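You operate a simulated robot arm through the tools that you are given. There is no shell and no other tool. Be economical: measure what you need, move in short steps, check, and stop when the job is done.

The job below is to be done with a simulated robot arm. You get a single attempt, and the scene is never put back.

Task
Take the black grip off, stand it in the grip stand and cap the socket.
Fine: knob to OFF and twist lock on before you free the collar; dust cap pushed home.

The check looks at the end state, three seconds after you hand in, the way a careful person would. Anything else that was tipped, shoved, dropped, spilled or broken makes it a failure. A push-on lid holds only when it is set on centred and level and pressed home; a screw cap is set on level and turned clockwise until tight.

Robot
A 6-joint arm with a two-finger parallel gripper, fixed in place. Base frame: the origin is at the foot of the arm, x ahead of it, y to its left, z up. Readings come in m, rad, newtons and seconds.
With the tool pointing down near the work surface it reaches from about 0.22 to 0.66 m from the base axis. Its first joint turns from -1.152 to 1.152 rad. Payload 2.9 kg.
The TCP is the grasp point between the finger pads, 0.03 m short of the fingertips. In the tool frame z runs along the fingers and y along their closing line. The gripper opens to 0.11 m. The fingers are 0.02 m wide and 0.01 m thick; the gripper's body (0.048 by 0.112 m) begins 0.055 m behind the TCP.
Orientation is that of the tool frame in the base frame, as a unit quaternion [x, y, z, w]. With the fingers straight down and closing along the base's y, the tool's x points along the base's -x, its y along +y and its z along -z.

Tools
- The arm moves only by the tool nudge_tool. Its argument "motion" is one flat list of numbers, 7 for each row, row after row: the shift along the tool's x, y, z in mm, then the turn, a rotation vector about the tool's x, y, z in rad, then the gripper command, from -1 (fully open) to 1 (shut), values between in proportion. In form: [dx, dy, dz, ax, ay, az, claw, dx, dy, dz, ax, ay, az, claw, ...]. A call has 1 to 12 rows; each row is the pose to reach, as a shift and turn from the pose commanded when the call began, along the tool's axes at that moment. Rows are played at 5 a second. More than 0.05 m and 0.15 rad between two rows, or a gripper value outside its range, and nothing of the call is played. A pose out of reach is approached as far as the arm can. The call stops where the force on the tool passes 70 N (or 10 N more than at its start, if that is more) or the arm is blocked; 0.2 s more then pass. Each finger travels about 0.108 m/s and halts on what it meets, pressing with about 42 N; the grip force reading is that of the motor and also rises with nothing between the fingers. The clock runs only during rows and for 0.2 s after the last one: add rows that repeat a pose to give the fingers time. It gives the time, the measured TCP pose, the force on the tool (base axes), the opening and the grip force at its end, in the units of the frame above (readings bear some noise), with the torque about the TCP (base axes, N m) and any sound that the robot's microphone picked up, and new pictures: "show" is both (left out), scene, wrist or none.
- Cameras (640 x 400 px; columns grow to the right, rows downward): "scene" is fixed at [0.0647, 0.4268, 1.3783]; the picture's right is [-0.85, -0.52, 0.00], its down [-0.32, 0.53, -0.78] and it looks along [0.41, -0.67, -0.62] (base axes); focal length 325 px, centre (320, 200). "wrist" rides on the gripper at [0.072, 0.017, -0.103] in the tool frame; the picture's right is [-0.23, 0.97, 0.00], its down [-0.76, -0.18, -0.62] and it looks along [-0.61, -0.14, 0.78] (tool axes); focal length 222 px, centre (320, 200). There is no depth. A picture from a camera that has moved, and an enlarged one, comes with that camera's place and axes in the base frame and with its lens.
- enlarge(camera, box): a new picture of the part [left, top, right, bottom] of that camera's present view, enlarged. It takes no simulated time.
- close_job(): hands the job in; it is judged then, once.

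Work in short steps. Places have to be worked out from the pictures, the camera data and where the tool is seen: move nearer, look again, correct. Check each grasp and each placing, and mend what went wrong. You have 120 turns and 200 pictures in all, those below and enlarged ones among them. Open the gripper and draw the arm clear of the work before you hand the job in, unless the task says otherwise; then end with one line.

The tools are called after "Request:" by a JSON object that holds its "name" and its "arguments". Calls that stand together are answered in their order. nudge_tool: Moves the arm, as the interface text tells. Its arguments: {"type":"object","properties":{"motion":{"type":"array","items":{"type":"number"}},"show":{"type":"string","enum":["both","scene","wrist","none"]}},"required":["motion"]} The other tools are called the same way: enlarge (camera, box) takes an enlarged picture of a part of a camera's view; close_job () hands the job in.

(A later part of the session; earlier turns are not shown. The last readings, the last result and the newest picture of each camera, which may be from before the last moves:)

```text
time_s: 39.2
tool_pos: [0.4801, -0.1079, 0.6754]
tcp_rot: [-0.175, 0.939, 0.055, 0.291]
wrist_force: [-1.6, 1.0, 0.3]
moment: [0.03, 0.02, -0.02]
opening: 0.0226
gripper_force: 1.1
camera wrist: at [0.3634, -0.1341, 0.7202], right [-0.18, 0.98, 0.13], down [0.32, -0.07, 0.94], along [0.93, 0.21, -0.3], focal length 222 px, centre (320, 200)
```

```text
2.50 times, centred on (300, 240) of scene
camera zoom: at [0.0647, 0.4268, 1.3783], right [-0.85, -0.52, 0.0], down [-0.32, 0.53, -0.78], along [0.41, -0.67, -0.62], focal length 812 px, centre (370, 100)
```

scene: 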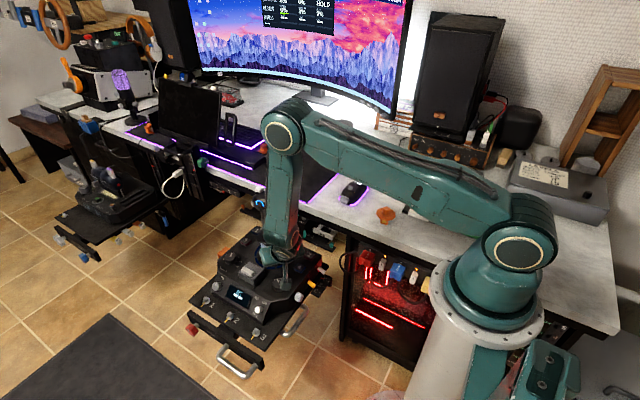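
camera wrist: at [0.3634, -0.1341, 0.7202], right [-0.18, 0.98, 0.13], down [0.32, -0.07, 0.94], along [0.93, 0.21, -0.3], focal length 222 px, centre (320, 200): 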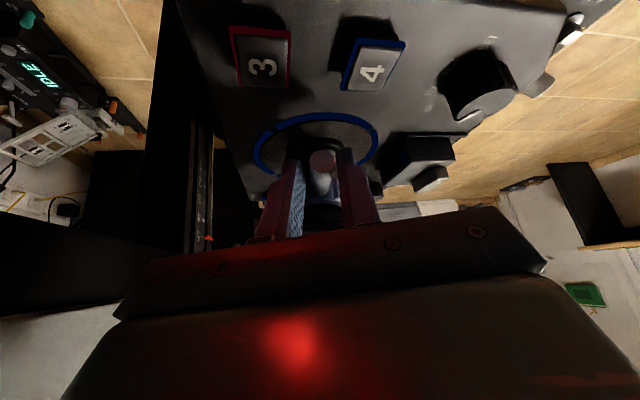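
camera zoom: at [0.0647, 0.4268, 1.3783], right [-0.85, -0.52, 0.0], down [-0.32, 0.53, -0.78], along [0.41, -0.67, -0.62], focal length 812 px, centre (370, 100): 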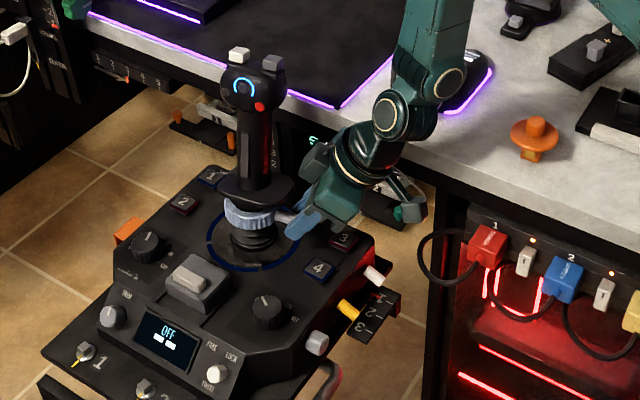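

The desk edge (y≈-0.17) is close to the gripper body, so I stop here, open, and back out along the tool axis (up and toward the robot) to look at the collar.

Request:
{"name": "nudge_tool", "arguments": {"motion": [0, 0, 0, 0, 0, 0, 0.3, 0, 0, -20, 0, 0, 0, 0.3, 0, 0, -50, 0, 0, 0, 0.3, 0, 10, -85, 0.05, 0, 0.07, 0.3, 0, 25, -110, 0.11, 0, 0.16, 0.3], "show": "both"}}

Request:
{"name": "enlarge", "arguments": {"camera": "scene", "box": [245, 200, 305, 260]}}

Request:
{"name": "enlarge", "arguments": {"camera": "wrist", "box": [240, 60, 400, 180]}}

```text
time_s: 40.4
tool_pos: [0.4114, -0.1061, 0.7674]
tcp_rot: [-0.082, 0.952, 0.026, 0.294]
wrist_force: [-0.1, 0.3, -0.2]
moment: [-0.06, -0.01, -0.01]
opening: 0.0383
gripper_force: 0.1
camera wrist: at [0.2925, -0.11, 0.812], right [0.02, 0.99, 0.13], down [0.3, -0.13, 0.94], along [0.95, 0.02, -0.3], focal length 222 px, centre (320, 200)
```

scene: 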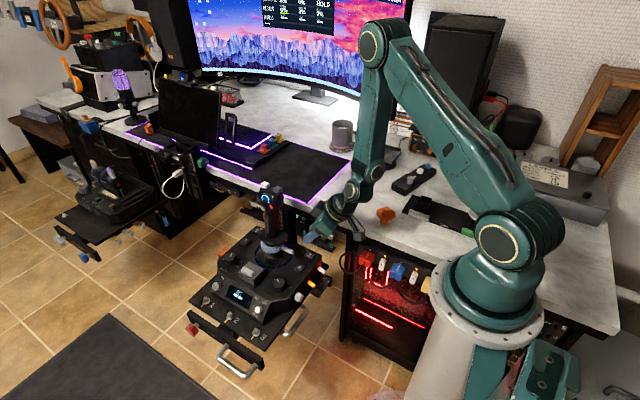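
wrist: 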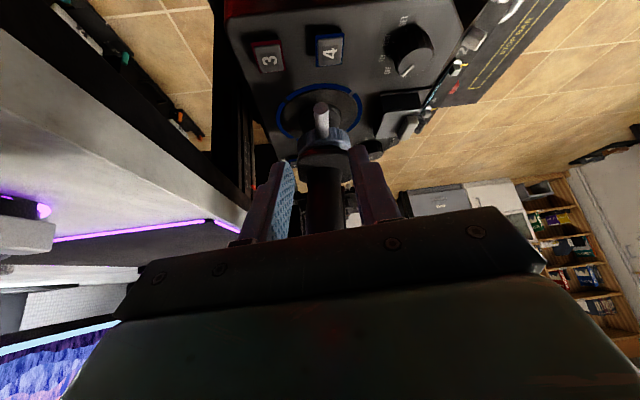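

```text
6.67 times, centred on (275, 230) of scene
camera zoom: at [0.0647, 0.4268, 1.3783], right [-0.85, -0.52, 0.0], down [-0.32, 0.53, -0.78], along [0.41, -0.67, -0.62], focal length 2165 px, centre (620, 0)
```

zoom: 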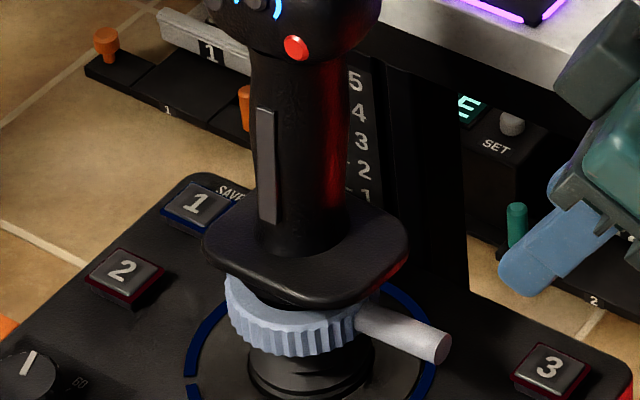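

```text
3.33 times, centred on (320, 120) of wrist
camera zoom: at [0.2925, -0.11, 0.812], right [0.02, 0.99, 0.13], down [0.3, -0.13, 0.94], along [0.95, 0.02, -0.3], focal length 740 px, centre (320, 467)
```

zoom: 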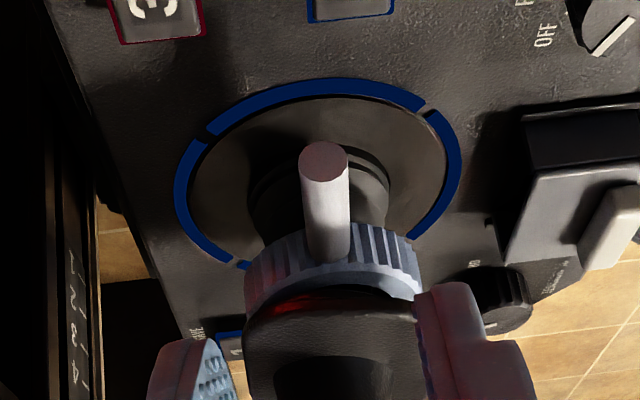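

The lever is now near 182° (36° from where it began) with no stop felt. To push further without meeting the desk, I roll the hand 90° with closed fingers as a narrow post. First half of the roll:

Request:
{"name": "nudge_tool", "arguments": {"motion": [-1.2, 3.6, 2.9, 0.0145, -0.0145, 0.137, 1, -2.3, 7.3, 5.9, 0.029, -0.029, 0.274, 1, -3.5, 10.9, 8.8, 0.0434, -0.0434, 0.411, 1, -4.6, 14.5, 11.7, 0.058, -0.058, 0.549, 1, -5.8, 18.1, 14.6, 0.0724, -0.0724, 0.686, 1, -6.9, 21.8, 17.6, 0.087, -0.087, 0.823, 1, -8.1, 25.4, 20.5, 0.1013, -0.1013, 0.96, 1], "show": "none"}}

Request:
{"name": "nudge_tool", "arguments": {"motion": [0, 0, 0, 0.0145, -0.0145, 0.137, 1, 0, 0, 0, 0.029, -0.029, 0.274, 1, 0, 0, 0, 0.0434, -0.0434, 0.411, 1, 0, 0, 0, 0.058, -0.058, 0.549, 1, 0, 0, 0, 0.0724, -0.0724, 0.686, 1, 0, 0, 0, 0.087, -0.087, 0.823, 1, 0, 0, 0, 0.1013, -0.1013, 0.96, 1], "show": "both"}}

Request:
{"name": "enlarge", "arguments": {"camera": "scene", "box": [230, 200, 350, 300]}}

```text
time_s: 42.0
tool_pos: [0.4279, -0.0762, 0.7544]
tcp_rot: [0.382, 0.867, 0.117, 0.299]
wrist_force: [0.8, 0.3, 0.2]
moment: [-0.03, -0.03, 0.0]
opening: 0.0
gripper_force: 37.8
```

```text
time_s: 43.6
tool_pos: [0.4269, -0.0779, 0.7545]
tcp_rot: [0.758, 0.581, 0.181, 0.235]
wrist_force: [-0.9, 0.0, 0.6]
moment: [0.0, 0.0, 0.0]
opening: 0.0001
gripper_force: 37.6
camera wrist: at [0.4024, 0.004, 0.8493], right [0.72, -0.43, 0.55], down [-0.68, -0.61, 0.41], along [0.16, -0.67, -0.73], focal length 222 px, centre (320, 200)
```

scene: 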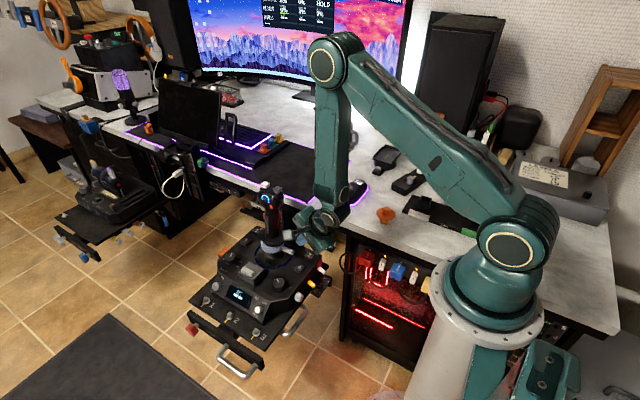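
wrist: 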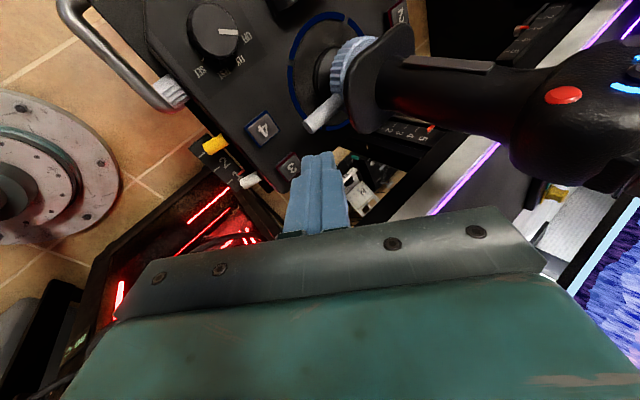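

```text
4.00 times, centred on (290, 250) of scene
camera zoom: at [0.0647, 0.4268, 1.3783], right [-0.85, -0.52, 0.0], down [-0.32, 0.53, -0.78], along [0.41, -0.67, -0.62], focal length 1299 px, centre (440, 0)
```

zoom: 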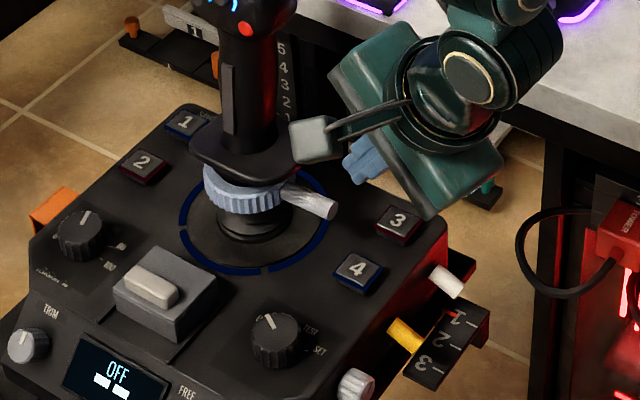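

The lever is clearly visible, pointing to about 185°. I place the closed-finger post on its +y side, near the tip.

Request:
{"name": "nudge_tool", "arguments": {"motion": [16, 0, 15, 0, 0, 0, 1, 31, 0, 45, 0, 0, 0, 1, 31, -1, 75, 0, 0, 0, 1, 31, -1, 94, 0, 0, 0, 1], "show": "wrist"}}

Request:
{"name": "enlarge", "arguments": {"camera": "scene", "box": [230, 200, 350, 300]}}

```text
time_s: 44.6
tool_pos: [0.4842, -0.0616, 0.6768]
tcp_rot: [0.758, 0.582, 0.18, 0.233]
wrist_force: [0.0, 0.1, 0.0]
moment: [-0.04, -0.02, 0.02]
opening: 0.0
gripper_force: 38.1
camera wrist: at [0.4605, 0.0209, 0.7718], right [0.72, -0.43, 0.55], down [-0.68, -0.61, 0.41], along [0.16, -0.67, -0.72], focal length 222 px, centre (320, 200)
```

wrist: 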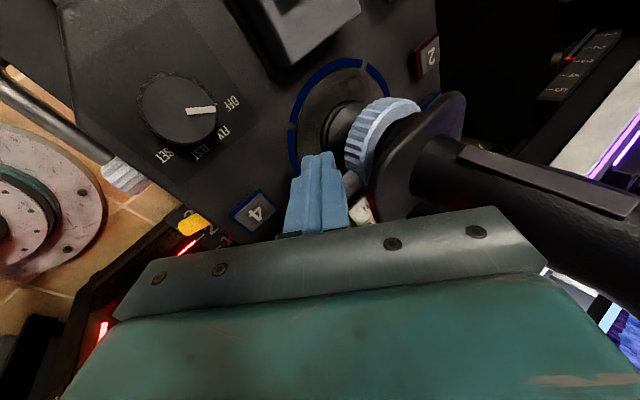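

```text
4.00 times, centred on (290, 250) of scene
camera zoom: at [0.0647, 0.4268, 1.3783], right [-0.85, -0.52, 0.0], down [-0.32, 0.53, -0.78], along [0.41, -0.67, -0.62], focal length 1299 px, centre (440, 0)
```

zoom: 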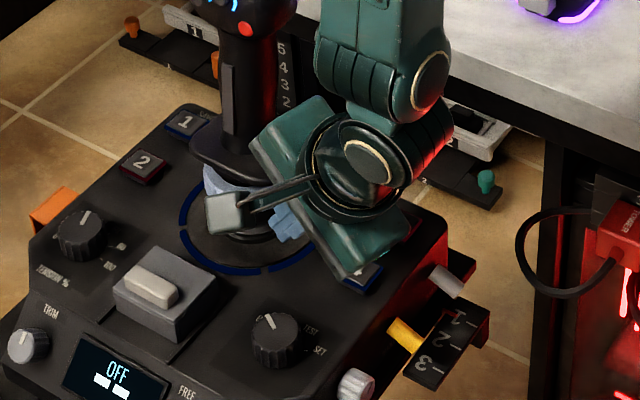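

Post in place and no contact. I push the lever along its arc to about 215°, in small steps.

Request:
{"name": "nudge_tool", "arguments": {"motion": [-8, 0, 0, 0, 0, 0, 1, -15, -0.5, -0.4, 0, 0, 0, 1, -24, 1, 0.6, 0, 0, 0, 1, -32.4, 2.6, 1.7, 0, 0, 0, 1, -40, 6, 4, 0, 0, 0, 1, -48.3, 9.4, 6.3, 0, 0, 0, 1], "show": "wrist"}}

Request:
{"name": "enlarge", "arguments": {"camera": "scene", "box": [230, 200, 350, 300]}}

```text
time_s: 46.0
tool_pos: [0.4843, -0.1115, 0.6763]
tcp_rot: [0.757, 0.583, 0.181, 0.235]
wrist_force: [0.2, 1.6, -0.3]
moment: [0.0, 0.02, 0.05]
opening: 0.0
gripper_force: 37.3
camera wrist: at [0.4592, -0.0287, 0.7706], right [0.72, -0.43, 0.55], down [-0.68, -0.61, 0.41], along [0.16, -0.67, -0.72], focal length 222 px, centre (320, 200)
```

wrist: 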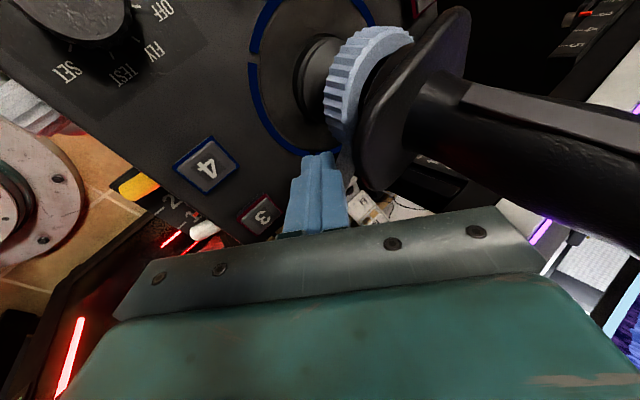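

```text
4.00 times, centred on (290, 250) of scene
camera zoom: at [0.0647, 0.4269, 1.3783], right [-0.85, -0.52, 0.0], down [-0.32, 0.53, -0.78], along [0.41, -0.67, -0.62], focal length 1299 px, centre (440, 0)
```

zoom: 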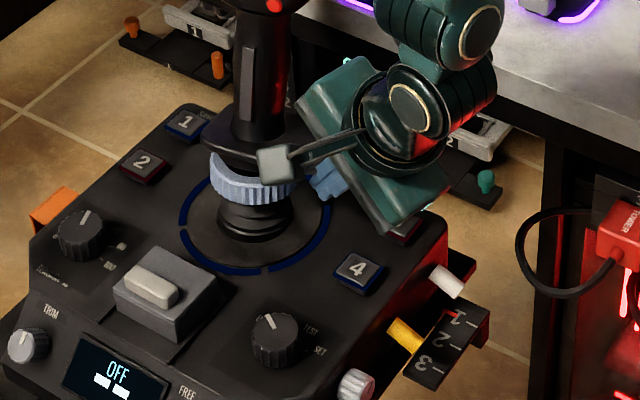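

Request:
{"name": "enlarge", "arguments": {"camera": "wrist", "box": [270, 100, 390, 220]}}

```text
3.33 times, centred on (330, 160) of wrist
camera zoom: at [0.4592, -0.0287, 0.7706], right [0.72, -0.43, 0.55], down [-0.68, -0.61, 0.41], along [0.16, -0.67, -0.72], focal length 740 px, centre (287, 333)
```

zoom: 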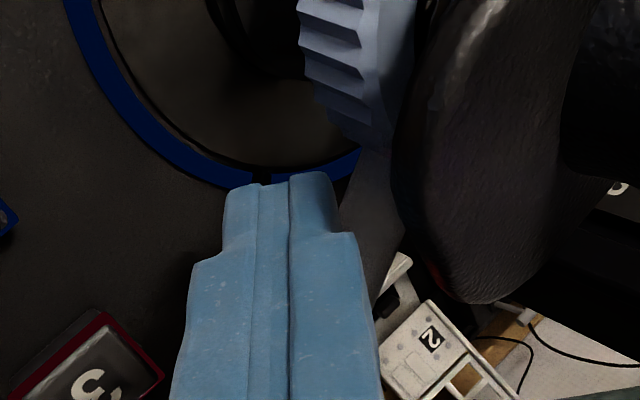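

Pushing also tilts the spring-loaded stick. I back the post off to see where the lever rests.

Request:
{"name": "nudge_tool", "arguments": {"motion": [12, 0, 0, 0, 0, 0, 1, 30, 0, -10, 0, 0, 0, 1, 40, 0, -50, 0, 0, 0, 1, 40, 0, -70, 0, 0, 0, 1], "show": "wrist"}}

Request:
{"name": "enlarge", "arguments": {"camera": "scene", "box": [230, 200, 350, 300]}}

Request:
{"name": "enlarge", "arguments": {"camera": "wrist", "box": [260, 20, 420, 140]}}

```text
time_s: 47.0
tool_pos: [0.4555, -0.0617, 0.7328]
tcp_rot: [0.758, 0.582, 0.181, 0.234]
wrist_force: [0.1, 0.4, 0.0]
moment: [0.02, 0.02, -0.01]
opening: 0.0001
gripper_force: 37.7
camera wrist: at [0.432, 0.0191, 0.828], right [0.72, -0.43, 0.55], down [-0.68, -0.61, 0.41], along [0.16, -0.67, -0.72], focal length 222 px, centre (320, 200)
```

wrist: 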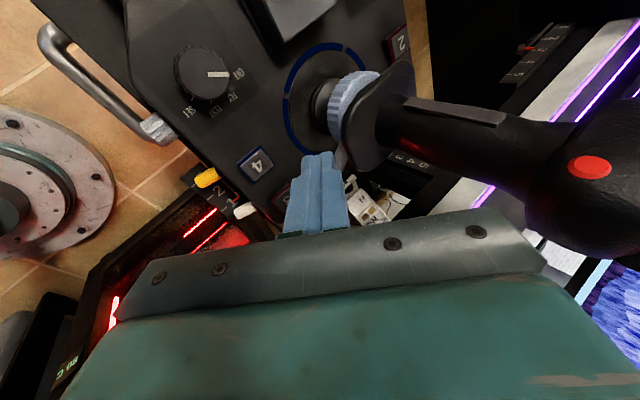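

```text
4.00 times, centred on (290, 250) of scene
camera zoom: at [0.0647, 0.4268, 1.3783], right [-0.85, -0.52, 0.0], down [-0.32, 0.53, -0.78], along [0.41, -0.67, -0.62], focal length 1299 px, centre (440, 0)
```

zoom: 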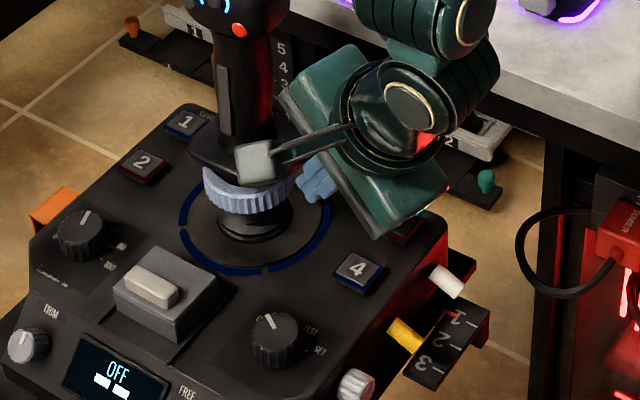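

```text
3.33 times, centred on (340, 80) of wrist
camera zoom: at [0.432, 0.0191, 0.828], right [0.72, -0.43, 0.55], down [-0.68, -0.61, 0.41], along [0.16, -0.67, -0.72], focal length 740 px, centre (253, 600)
```

zoom: 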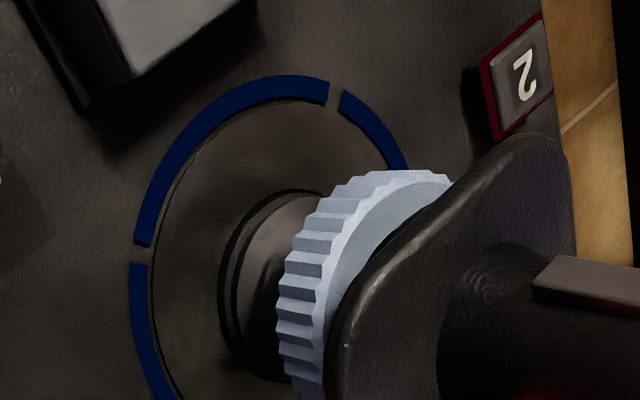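

The stick sprang upright and the lever stayed rotated. I go back and push on to about 240°.

Request:
{"name": "nudge_tool", "arguments": {"motion": [-2, 0, 35, 0, 0, 0, 1, -10, 0, 65, 0, 0, 0, 1, -25, 0, 70, 0, 0, 0, 1, -40, 0, 70, 0, 0, 0, 1, -49, 6, 74, 0, 0, 0, 1, -57, 14, 79.5, 0, 0, 0, 1, -60.5, 18, 82.5, 0, 0, 0, 1], "show": "wrist"}}

Request:
{"name": "enlarge", "arguments": {"camera": "scene", "box": [230, 180, 350, 280]}}

Request:
{"name": "enlarge", "arguments": {"camera": "wrist", "box": [270, 60, 430, 200]}}

```text
time_s: 48.6
tool_pos: [0.501, -0.1306, 0.6763]
tcp_rot: [0.756, 0.583, 0.185, 0.233]
wrist_force: [-10.2, 34.8, 26.5]
moment: [0.29, -0.36, 0.59]
opening: 0.0
gripper_force: 37.7
camera wrist: at [0.4752, -0.0494, 0.7721], right [0.72, -0.43, 0.55], down [-0.68, -0.62, 0.41], along [0.17, -0.66, -0.73], focal length 222 px, centre (320, 200)
```

wrist: 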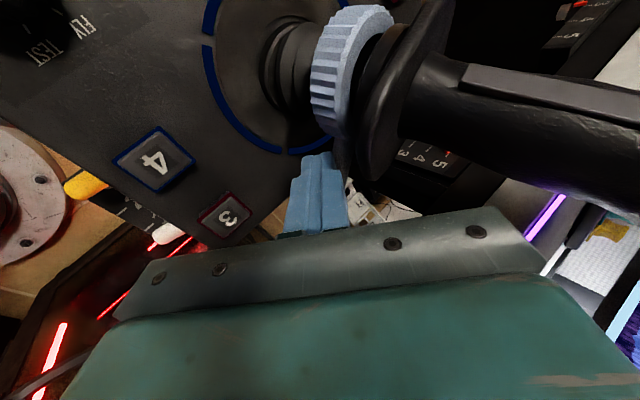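

```text
4.00 times, centred on (290, 230) of scene
camera zoom: at [0.0641, 0.4276, 1.3781], right [-0.85, -0.52, 0.0], down [-0.32, 0.53, -0.78], along [0.41, -0.67, -0.62], focal length 1299 px, centre (440, 80)
```

zoom: 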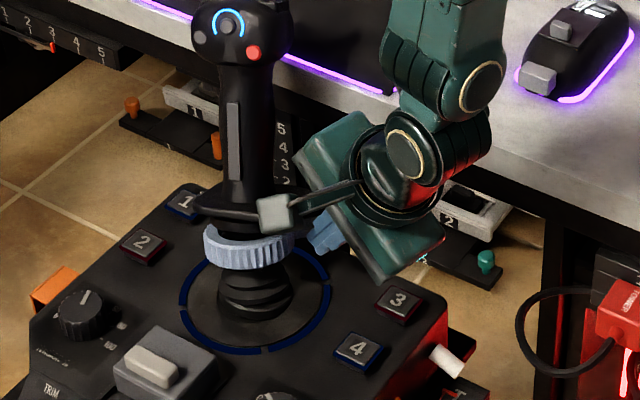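

```text
2.86 times, centred on (350, 130) of wrist
camera zoom: at [0.4752, -0.0494, 0.7721], right [0.72, -0.43, 0.55], down [-0.68, -0.62, 0.41], along [0.17, -0.66, -0.73], focal length 635 px, centre (234, 400)
```

zoom: 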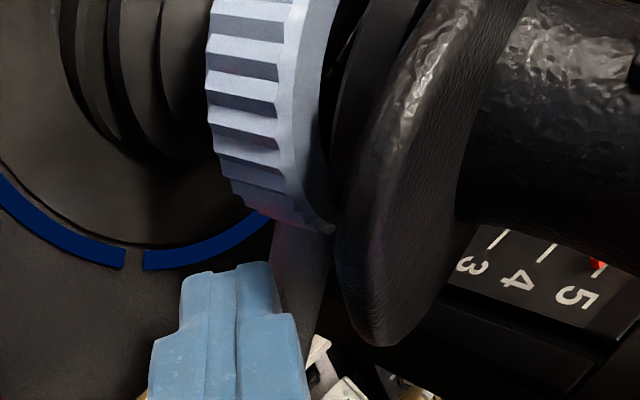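

Force jumped to ~45 N: the collar has hit its stop or something else touches. I back off straight away and check.

Request:
{"name": "nudge_tool", "arguments": {"motion": [12, -6, -2, 0, 0, 0, 1, 30, -8, -10, 0, 0, 0, 1, 50, -8, -45, 0, 0, 0, 1, 60, -8, -80, 0, 0, 0, 1, 90, -8, -110, 0, 0, 0, 1], "show": "both"}}

Request:
{"name": "enlarge", "arguments": {"camera": "scene", "box": [230, 180, 350, 280]}}

Request:
{"name": "enlarge", "arguments": {"camera": "wrist", "box": [260, 60, 420, 180]}}

```text
time_s: 49.8
tool_pos: [0.4545, -0.0318, 0.7637]
tcp_rot: [0.757, 0.582, 0.181, 0.234]
wrist_force: [0.3, -0.2, 0.1]
moment: [0.0, 0.0, -0.01]
opening: 0.0
gripper_force: 38.1
camera wrist: at [0.4296, 0.0504, 0.8583], right [0.72, -0.43, 0.55], down [-0.68, -0.61, 0.41], along [0.16, -0.67, -0.72], focal length 222 px, centre (320, 200)
```

scene: 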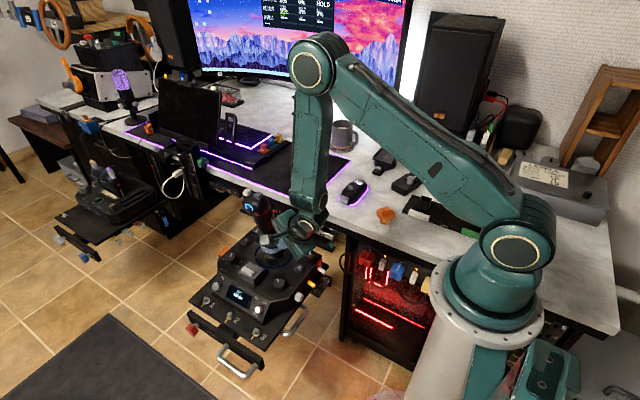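
wrist: 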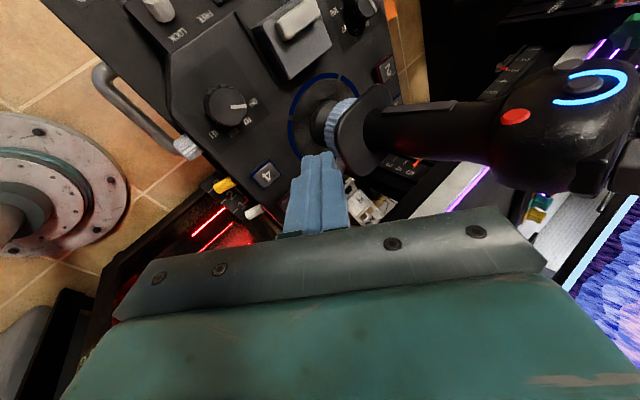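

```text
4.00 times, centred on (290, 230) of scene
camera zoom: at [0.0648, 0.4268, 1.3783], right [-0.85, -0.52, 0.0], down [-0.32, 0.53, -0.78], along [0.41, -0.67, -0.62], focal length 1299 px, centre (440, 80)
```

zoom: 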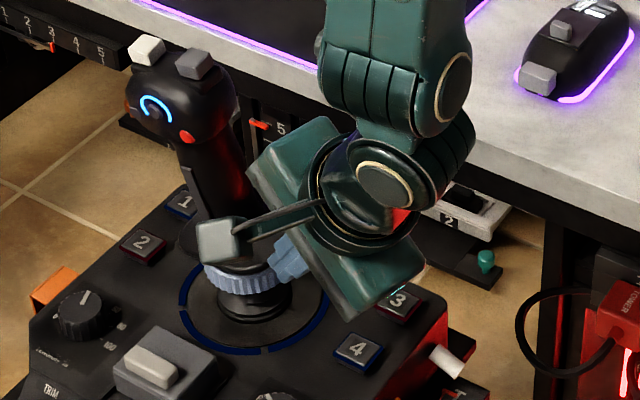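

```text
3.33 times, centred on (340, 120) of wrist
camera zoom: at [0.4296, 0.0504, 0.8583], right [0.72, -0.43, 0.55], down [-0.68, -0.61, 0.41], along [0.16, -0.67, -0.72], focal length 740 px, centre (253, 467)
```

zoom: 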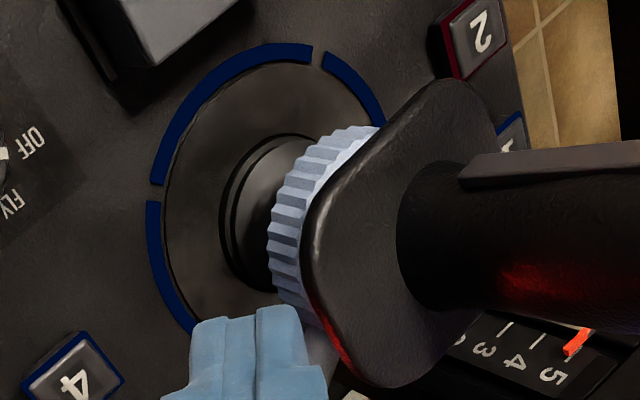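

The grip now leans slightly, so either the collar is free or the stick is still swinging. I withdraw further and look again.

Request:
{"name": "nudge_tool", "arguments": {"motion": [5, 0, -30, 0, 0, 0, 1, 10, 0, -60, 0, 0, 0, 1, 10, -20, -80, 0, 0, 0, 1, 10, -40, -80, 0, 0, 0, 1, 10, -40, -80, 0, 0, 0, 1], "show": "both"}}

Request:
{"name": "enlarge", "arguments": {"camera": "scene", "box": [210, 160, 330, 280]}}

Request:
{"name": "enlarge", "arguments": {"camera": "wrist", "box": [220, 60, 480, 200]}}

```text
time_s: 51.0
tool_pos: [0.3817, -0.0033, 0.8068]
tcp_rot: [0.757, 0.583, 0.181, 0.235]
wrist_force: [-0.5, 0.8, 0.1]
moment: [0.02, 0.01, 0.02]
opening: 0.0001
gripper_force: 37.6
camera wrist: at [0.3574, 0.0791, 0.9018], right [0.72, -0.43, 0.55], down [-0.68, -0.61, 0.41], along [0.16, -0.67, -0.72], focal length 222 px, centre (320, 200)
```

scene: 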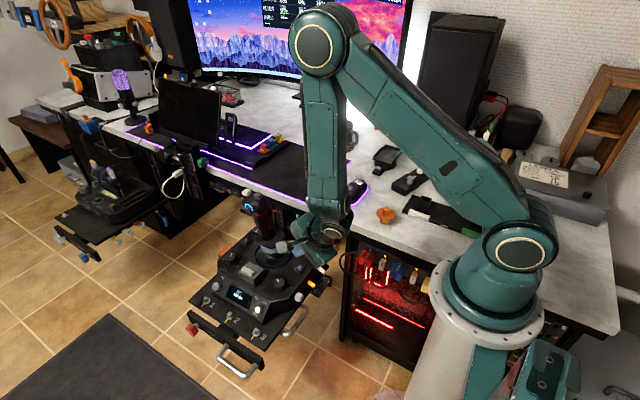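
wrist: 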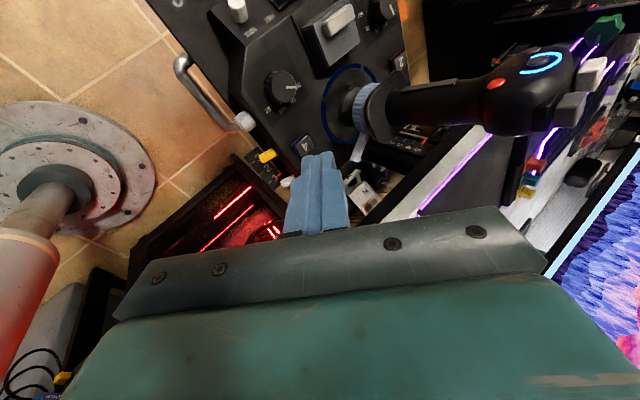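

```text
3.33 times, centred on (270, 220) of scene
camera zoom: at [0.0647, 0.4268, 1.3783], right [-0.85, -0.52, 0.0], down [-0.32, 0.53, -0.78], along [0.41, -0.67, -0.62], focal length 1083 px, centre (487, 133)
```

zoom: 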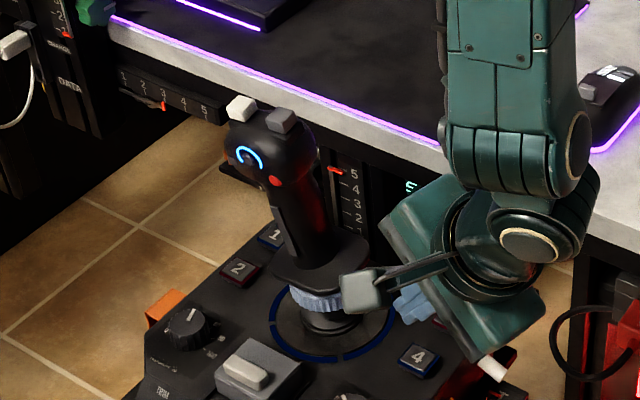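

```text
2.46 times, centred on (350, 130) of wrist
camera zoom: at [0.3574, 0.0791, 0.9018], right [0.72, -0.43, 0.55], down [-0.68, -0.61, 0.41], along [0.16, -0.67, -0.72], focal length 547 px, centre (246, 372)
```

zoom: 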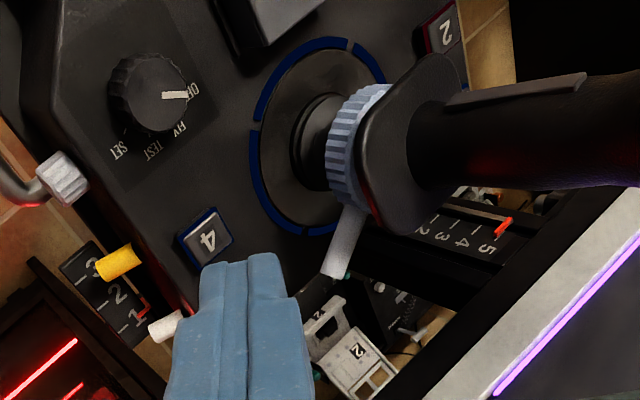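

The lever now rests at about 234°, ~88° from where it began, and the stop was felt, so the collar is free and the grip sits loose, leaning toward +x. I'll take it by the shaft with a nearly horizontal tool from the +y side, fingers closing along x. First I swing to a hover in front of it.

Request:
{"name": "nudge_tool", "arguments": {"motion": [20.1, 15.7, -1.7, 0.034, -0.118, -0.06, 0.5, 40.2, 31.4, -3.4, 0.068, -0.236, -0.12, 0, 60.3, 47.1, -5.1, 0.102, -0.354, -0.181, -0.5, 74.6, 59.6, 0.7, 0.136, -0.472, -0.241, -1, 86, 70.4, 10.2, 0.17, -0.59, -0.301, -1, 94.5, 79.6, 23.4, 0.204, -0.709, -0.361, -1, 100.1, 87.2, 40.4, 0.238, -0.827, -0.421, -1, 105.7, 94.8, 57.5, 0.272, -0.945, -0.482, -1, 109.9, 101.6, 76.3, 0.306, -1.063, -0.542, -1, 114, 108.4, 95.2, 0.34, -1.181, -0.602, -1], "show": "both"}}

Request:
{"name": "enlarge", "arguments": {"camera": "scene", "box": [200, 160, 360, 280]}}

```text
time_s: 53.2
tool_pos: [0.4731, 0.0064, 0.7885]
tcp_rot: [0.562, 0.58, -0.407, 0.428]
wrist_force: [-0.2, -0.4, -0.1]
moment: [-0.02, -0.03, -0.01]
opening: 0.11
gripper_force: 0.0
out of reach, approached as far as the arm can: row 9, 10
camera wrist: at [0.4862, 0.1279, 0.7517], right [0.97, -0.04, 0.22], down [-0.2, 0.36, 0.91], along [-0.11, -0.93, 0.34], focal length 222 px, centre (320, 200)
```

scene: 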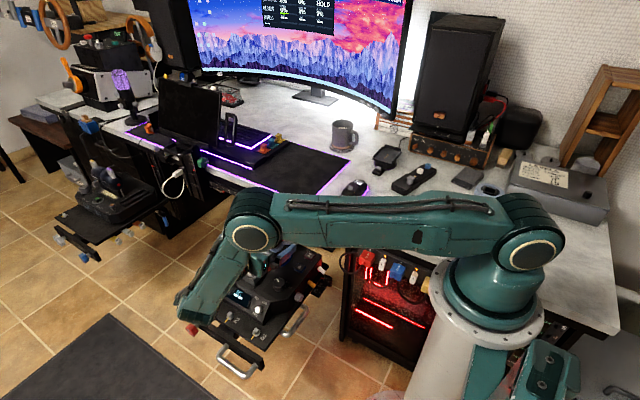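
wrist: 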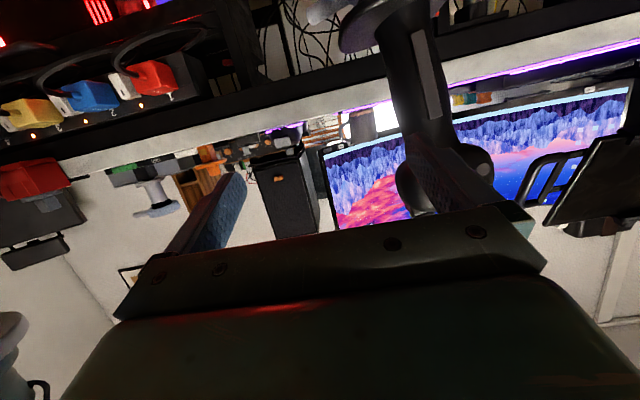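

```text
3.33 times, centred on (280, 220) of scene
camera zoom: at [0.0647, 0.4268, 1.3783], right [-0.85, -0.52, 0.0], down [-0.32, 0.53, -0.78], along [0.41, -0.67, -0.62], focal length 1083 px, centre (453, 133)
```

zoom: 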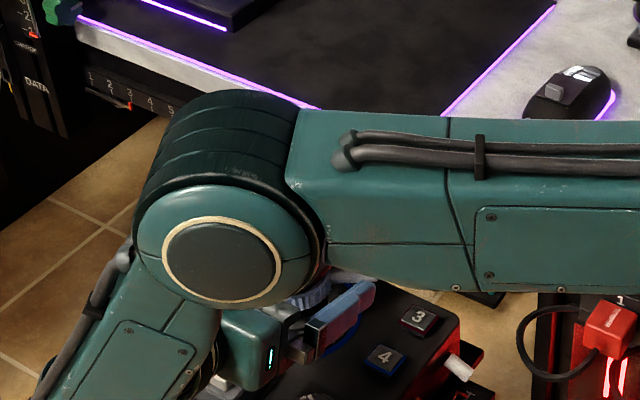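

The arm can't reach that way (stretched sideways). Pointing radially outward is better, so I first retreat toward -x and up, and see which pose the commands refer to.

Request:
{"name": "nudge_tool", "arguments": {"motion": [-15, -40, 0, 0, 0, 0, -1, -30, -80, 0, 0, 0, 0, -1, -40, -110, 0, 0, 0, 0, -1], "show": "scene"}}

```text
time_s: 54.0
tool_pos: [0.3642, -0.011, 0.8241]
tcp_rot: [0.563, 0.579, -0.407, 0.426]
wrist_force: [-0.3, 0.3, 0.1]
moment: [-0.05, -0.02, -0.01]
opening: 0.1102
gripper_force: 0.2
```

scene: 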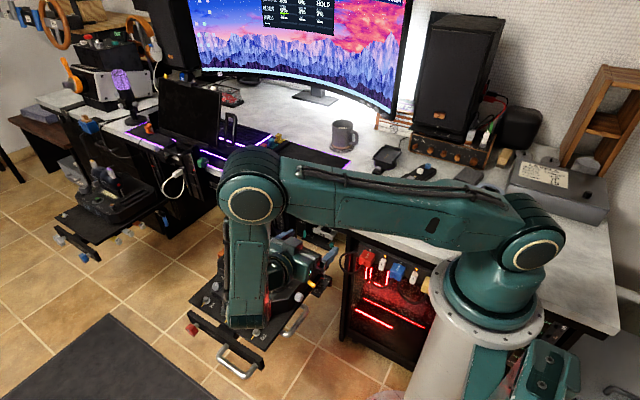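

Commands start from the actual pose. I now turn the hand to point along +x, 35° below horizontal, fingers closing along y, hovering behind the grip.

Request:
{"name": "nudge_tool", "arguments": {"motion": [-1.5, 9.4, 7, -0.1253, 0.0225, -0.0628, -1, -3, 18.8, 14, -0.2506, 0.0449, -0.1256, -1, -4.5, 28.1, 21.1, -0.3759, 0.0674, -0.1884, -1, -6, 37.5, 28.1, -0.5012, 0.0898, -0.2512, -1, -7.5, 46.9, 35.1, -0.6265, 0.1123, -0.314, -1, -8.9, 56.3, 42.1, -0.7518, 0.1347, -0.3768, -1, -10.4, 65.7, 49.1, -0.8771, 0.1572, -0.4396, -1, -11.9, 75, 56.2, -1.0024, 0.1796, -0.5024, -1, -13.4, 84.4, 63.2, -1.1277, 0.2021, -0.5652, -1, -14.9, 93.8, 70.2, -1.253, 0.2245, -0.628, -1, -16.4, 103.2, 77.2, -1.378, 0.247, -0.691, -1], "show": "both"}}

Request:
{"name": "enlarge", "arguments": {"camera": "scene", "box": [200, 160, 360, 280]}}

Request:
{"name": "enlarge", "arguments": {"camera": "wrist", "box": [200, 60, 440, 220]}}

```text
time_s: 56.6
tool_pos: [0.4552, -0.1238, 0.8006]
tcp_rot: [0.109, 0.897, -0.016, 0.428]
wrist_force: [0.2, 0.5, 0.6]
moment: [0.03, 0.01, -0.01]
opening: 0.1099
gripper_force: 0.0
stopped in row 11: the arm was blocked; the commanded pose is now the measured one
camera wrist: at [0.3354, -0.0805, 0.8106], right [0.34, 0.91, 0.24], down [-0.05, -0.24, 0.97], along [0.94, -0.35, -0.04], focal length 222 px, centre (320, 200)
```

scene: 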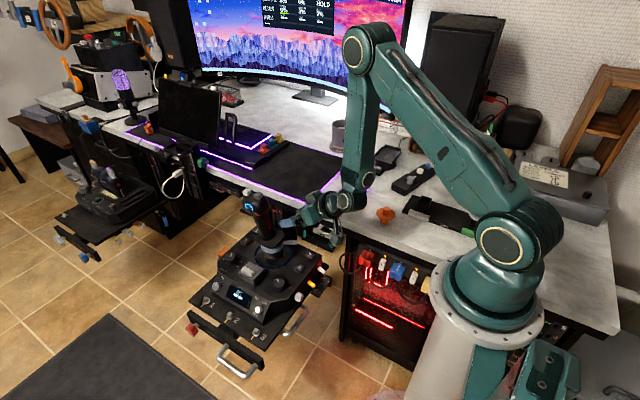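
wrist: 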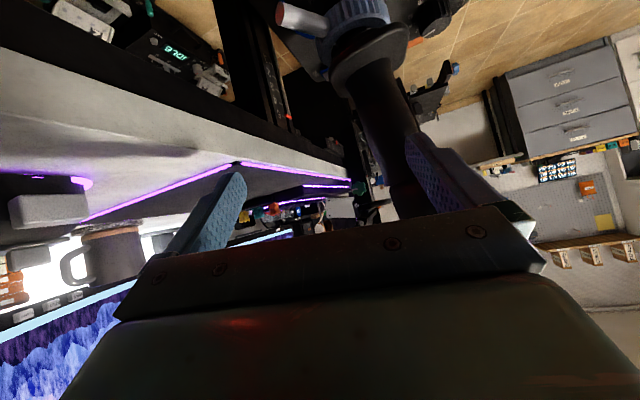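

```text
3.33 times, centred on (280, 220) of scene
camera zoom: at [0.0647, 0.4268, 1.3783], right [-0.85, -0.52, 0.0], down [-0.32, 0.53, -0.78], along [0.41, -0.67, -0.62], focal length 1083 px, centre (453, 133)
```

zoom: 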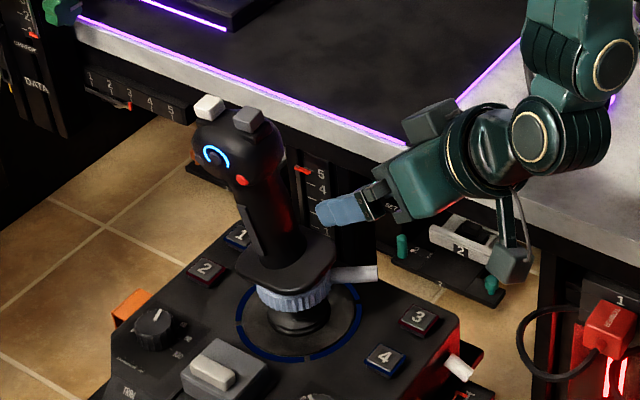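

```text
2.50 times, centred on (320, 140) of wrist
camera zoom: at [0.3354, -0.0805, 0.8106], right [0.34, 0.91, 0.24], down [-0.05, -0.24, 0.97], along [0.94, -0.35, -0.04], focal length 555 px, centre (320, 350)
```

zoom: 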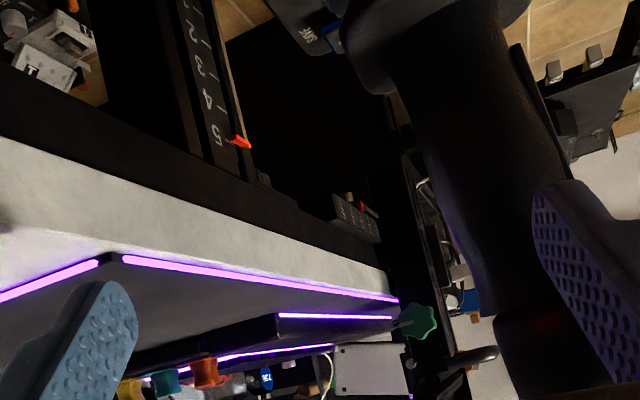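

The motion ended slightly short (pose (0.455, -0.124, 0.80)), with no contact force. I finish the turn and recenter on y=-0.086.

Request:
{"name": "nudge_tool", "arguments": {"motion": [-5, 14, -1.2, -0.04, -0.02, -0.06, -1, -10, 28, -2.5, -0.085, -0.045, -0.12, -1, -14.8, 41, -3.7, -0.128, -0.069, -0.178, -1, -14.8, 41, -3.7, -0.128, -0.069, -0.178, -1], "show": "wrist"}}

Request:
{"name": "enlarge", "arguments": {"camera": "scene", "box": [200, 160, 360, 280]}}

```text
time_s: 57.6
tool_pos: [0.4686, -0.0864, 0.8171]
tcp_rot: [0.002, 0.887, -0.001, 0.462]
wrist_force: [-0.3, 0.6, 0.5]
moment: [0.05, -0.02, -0.01]
opening: 0.1101
gripper_force: 0.1
camera wrist: at [0.3434, -0.068, 0.816], right [0.13, 0.97, 0.19], down [-0.07, -0.18, 0.98], along [0.99, -0.14, 0.05], focal length 222 px, centre (320, 200)
```

wrist: 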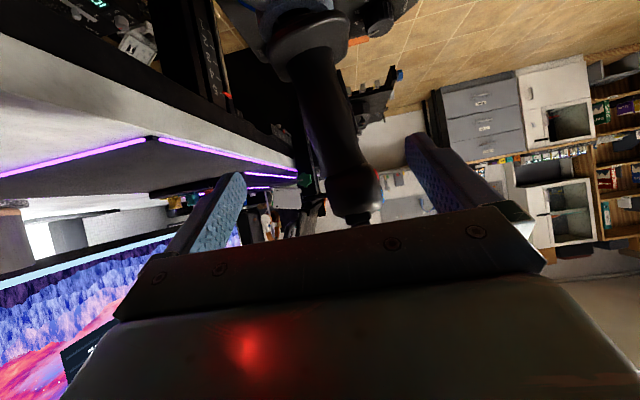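

```text
3.33 times, centred on (280, 220) of scene
camera zoom: at [0.0647, 0.4268, 1.3783], right [-0.85, -0.52, 0.0], down [-0.32, 0.53, -0.78], along [0.41, -0.67, -0.62], focal length 1083 px, centre (453, 133)
```

zoom: 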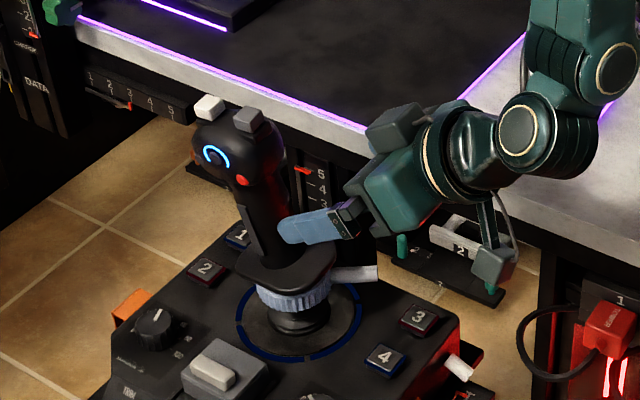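

Aligned; shaft is about 120 mm ahead at z≈0.748. I advance with open fingers.

Request:
{"name": "nudge_tool", "arguments": {"motion": [0, 2, 30, 0, 0, 0, -1, 0, 4, 60, 0, 0, 0, -1, 0, 4, 90, 0, 0, 0, -1, 0, 4, 110, 0, 0, 0, -1, 0, 4, 120, 0, 0, 0, -1], "show": "wrist"}}

Request:
{"name": "enlarge", "arguments": {"camera": "scene", "box": [210, 170, 310, 260]}}

Request:
{"name": "enlarge", "arguments": {"camera": "wrist", "box": [200, 60, 440, 220]}}

```text
time_s: 58.8
tool_pos: [0.5676, -0.0819, 0.7458]
tcp_rot: [0.002, 0.887, -0.001, 0.462]
wrist_force: [-0.2, 0.7, 0.1]
moment: [-0.02, 0.03, 0.0]
opening: 0.1099
gripper_force: 0.0
camera wrist: at [0.442, -0.0636, 0.7459], right [0.13, 0.97, 0.19], down [-0.07, -0.18, 0.98], along [0.99, -0.14, 0.05], focal length 222 px, centre (320, 200)
```

wrist: 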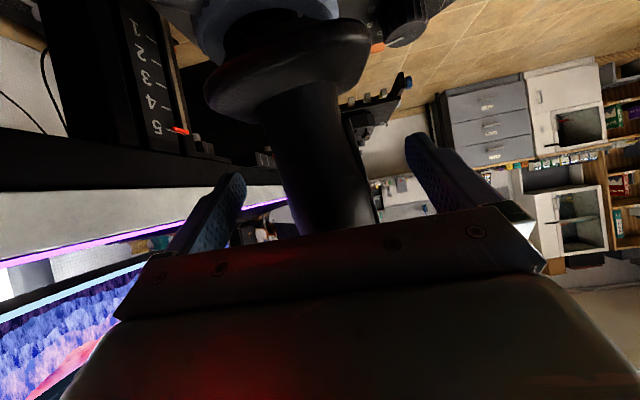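

```text
4.44 times, centred on (260, 215) of scene
camera zoom: at [0.0647, 0.4268, 1.3783], right [-0.85, -0.52, 0.0], down [-0.32, 0.53, -0.78], along [0.41, -0.67, -0.62], focal length 1444 px, centre (587, 133)
```

zoom: 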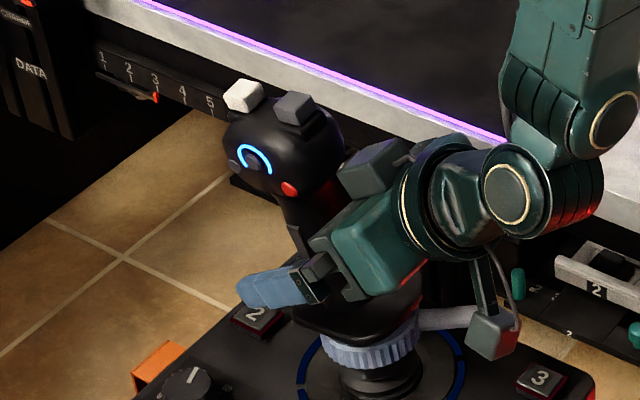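

```text
2.50 times, centred on (320, 140) of wrist
camera zoom: at [0.442, -0.0636, 0.7459], right [0.13, 0.97, 0.19], down [-0.07, -0.18, 0.98], along [0.99, -0.14, 0.05], focal length 555 px, centre (320, 350)
```

zoom: 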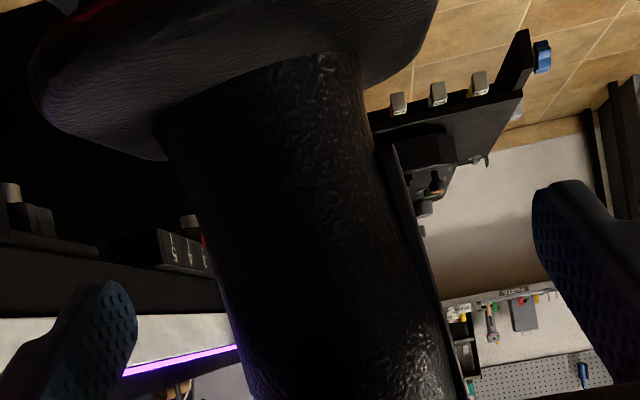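

The shaft is between the pads. I close gradually.

Request:
{"name": "nudge_tool", "arguments": {"motion": [0, 0, 0, 0, 0, 0, -0.6, 0, 0, 0, 0, 0, 0, -0.2, 0, 0, 0, 0, 0, 0, 0.1, 0, 0, 0, 0, 0, 0, 0.3, 0, 0, 0, 0, 0, 0, 0.5, 0, 0, 0, 0, 0, 0, 0.5], "show": "both"}}

Request:
{"name": "enlarge", "arguments": {"camera": "scene", "box": [210, 170, 330, 270]}}

```text
time_s: 60.2
tool_pos: [0.5679, -0.0812, 0.7475]
tcp_rot: [0.0, 0.887, 0.0, 0.462]
wrist_force: [-0.2, -4.1, 0.4]
moment: [-0.58, 0.03, 0.04]
opening: 0.0408
gripper_force: 41.8
camera wrist: at [0.4418, -0.0644, 0.7461], right [0.13, 0.97, 0.18], down [-0.07, -0.18, 0.98], along [0.99, -0.15, 0.05], focal length 222 px, centre (320, 200)
```

scene: 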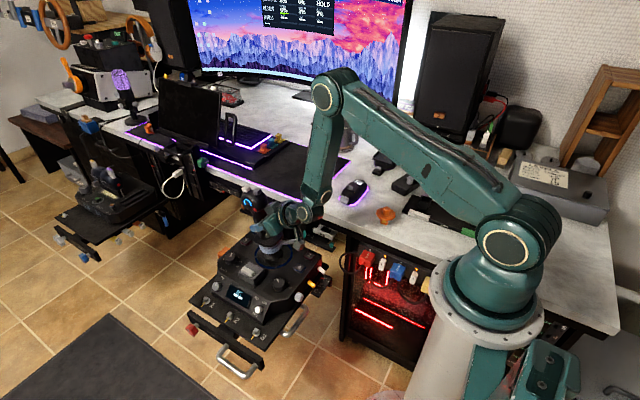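
wrist: 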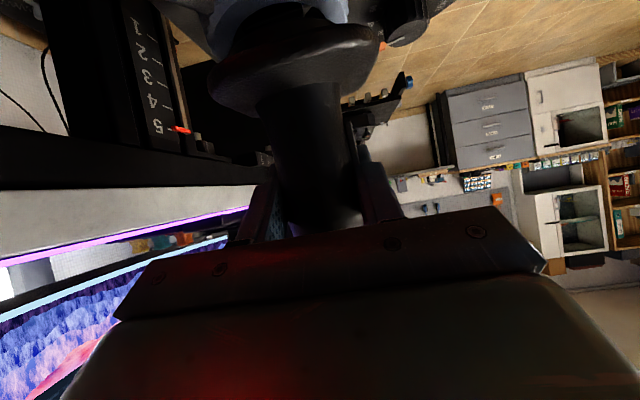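

```text
4.00 times, centred on (270, 220) of scene
camera zoom: at [0.0647, 0.4267, 1.3783], right [-0.85, -0.52, 0.0], down [-0.32, 0.53, -0.78], along [0.41, -0.67, -0.62], focal length 1299 px, centre (520, 120)
```

zoom: 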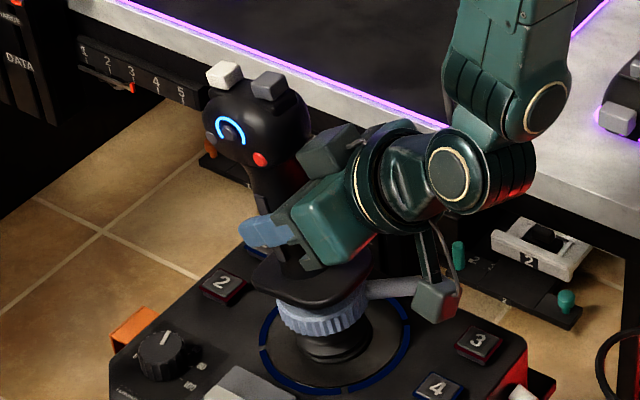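

Grasp is firm (40.8 mm). I upright the grip gently by turning ~0.25 rad about y around the collar, before lifting.

Request:
{"name": "nudge_tool", "arguments": {"motion": [3, 0, -6, 0, -0.083, 0, 0.6, 6.2, 0, -12.3, 0, -0.167, 0, 0.6, 9.3, 0, -18.5, 0, -0.25, 0, 0.6, 9.3, 0, -18.5, 0, -0.25, 0, 0.6], "show": "both"}}

Request:
{"name": "enlarge", "arguments": {"camera": "scene", "box": [210, 170, 330, 270]}}

```text
time_s: 61.2
tool_pos: [0.5458, -0.082, 0.7473]
tcp_rot: [0.001, 0.823, -0.002, 0.568]
wrist_force: [-3.6, -5.3, -6.5]
moment: [-0.45, 0.53, -0.06]
opening: 0.0404
gripper_force: 41.8
camera wrist: at [0.4241, -0.0645, 0.7173], right [0.09, 0.97, 0.21], down [-0.31, -0.17, 0.93], along [0.95, -0.15, 0.29], focal length 222 px, centre (320, 200)
```

scene: 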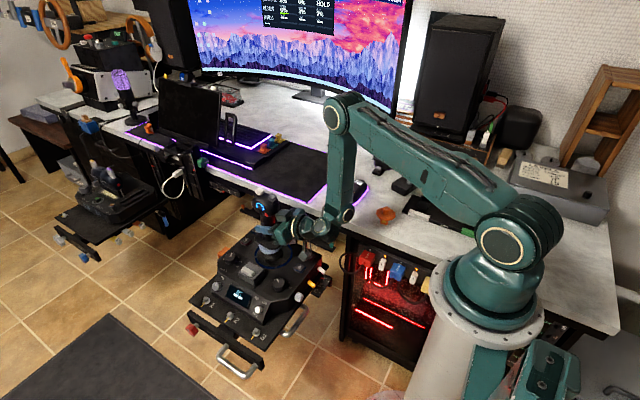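
wrist: 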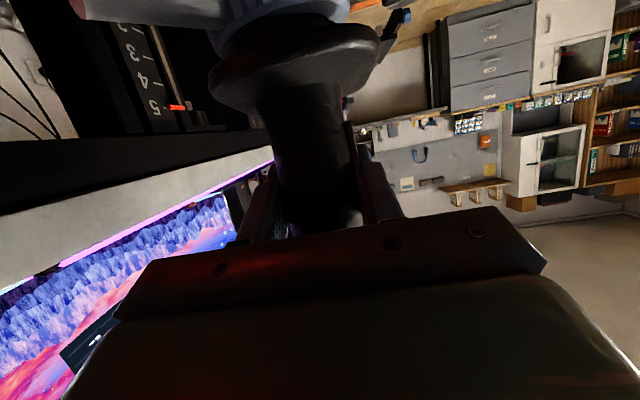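

```text
4.00 times, centred on (270, 220) of scene
camera zoom: at [0.0648, 0.4267, 1.3783], right [-0.85, -0.52, 0.0], down [-0.32, 0.53, -0.78], along [0.41, -0.67, -0.62], focal length 1299 px, centre (520, 120)
```

zoom: 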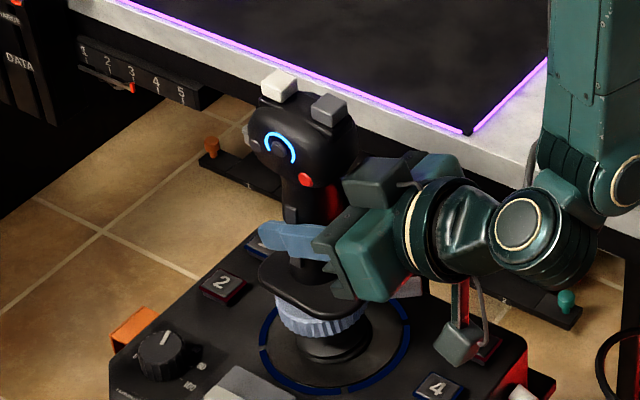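

The grip is back upright (its buttons match the original pixels within ~3 px). I lift straight up in small steps, watching the force.

Request:
{"name": "nudge_tool", "arguments": {"motion": [-9.4, 0, -3.5, 0, 0, 0, 0.7, -18.7, 0, -7.1, 0, 0, 0, 0.7, -28, 0, -10.6, 0, 0, 0, 0.7, -37.4, 0, -14.1, 0, 0, 0, 0.7], "show": "wrist"}}

Request:
{"name": "enlarge", "arguments": {"camera": "scene", "box": [210, 150, 330, 270]}}

```text
time_s: 62.2
tool_pos: [0.5469, -0.0826, 0.7906]
tcp_rot: [0.001, 0.823, -0.001, 0.569]
wrist_force: [0.9, -0.1, -3.6]
moment: [0.0, 0.0, -0.04]
opening: 0.04
gripper_force: 41.6
camera wrist: at [0.4251, -0.0642, 0.7591], right [0.08, 0.97, 0.21], down [-0.31, -0.18, 0.93], along [0.95, -0.14, 0.29], focal length 222 px, centre (320, 200)
```

wrist: 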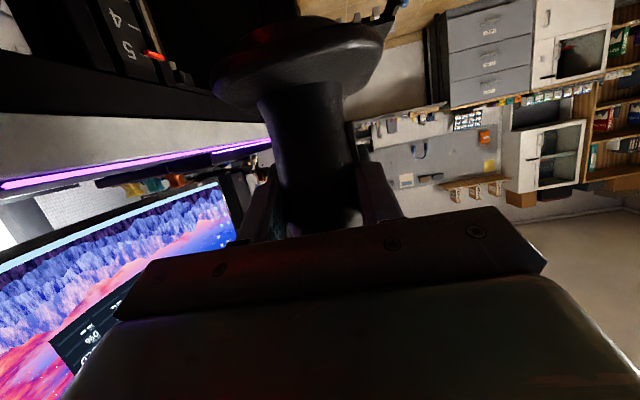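

```text
3.33 times, centred on (270, 210) of scene
camera zoom: at [0.0648, 0.4268, 1.3783], right [-0.85, -0.52, 0.0], down [-0.32, 0.53, -0.78], along [0.41, -0.67, -0.62], focal length 1083 px, centre (487, 167)
```

zoom: 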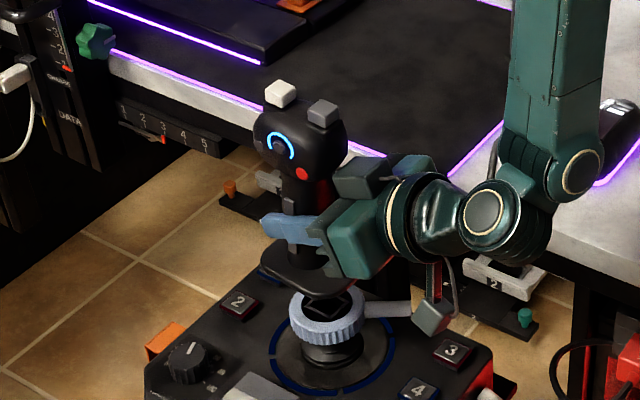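

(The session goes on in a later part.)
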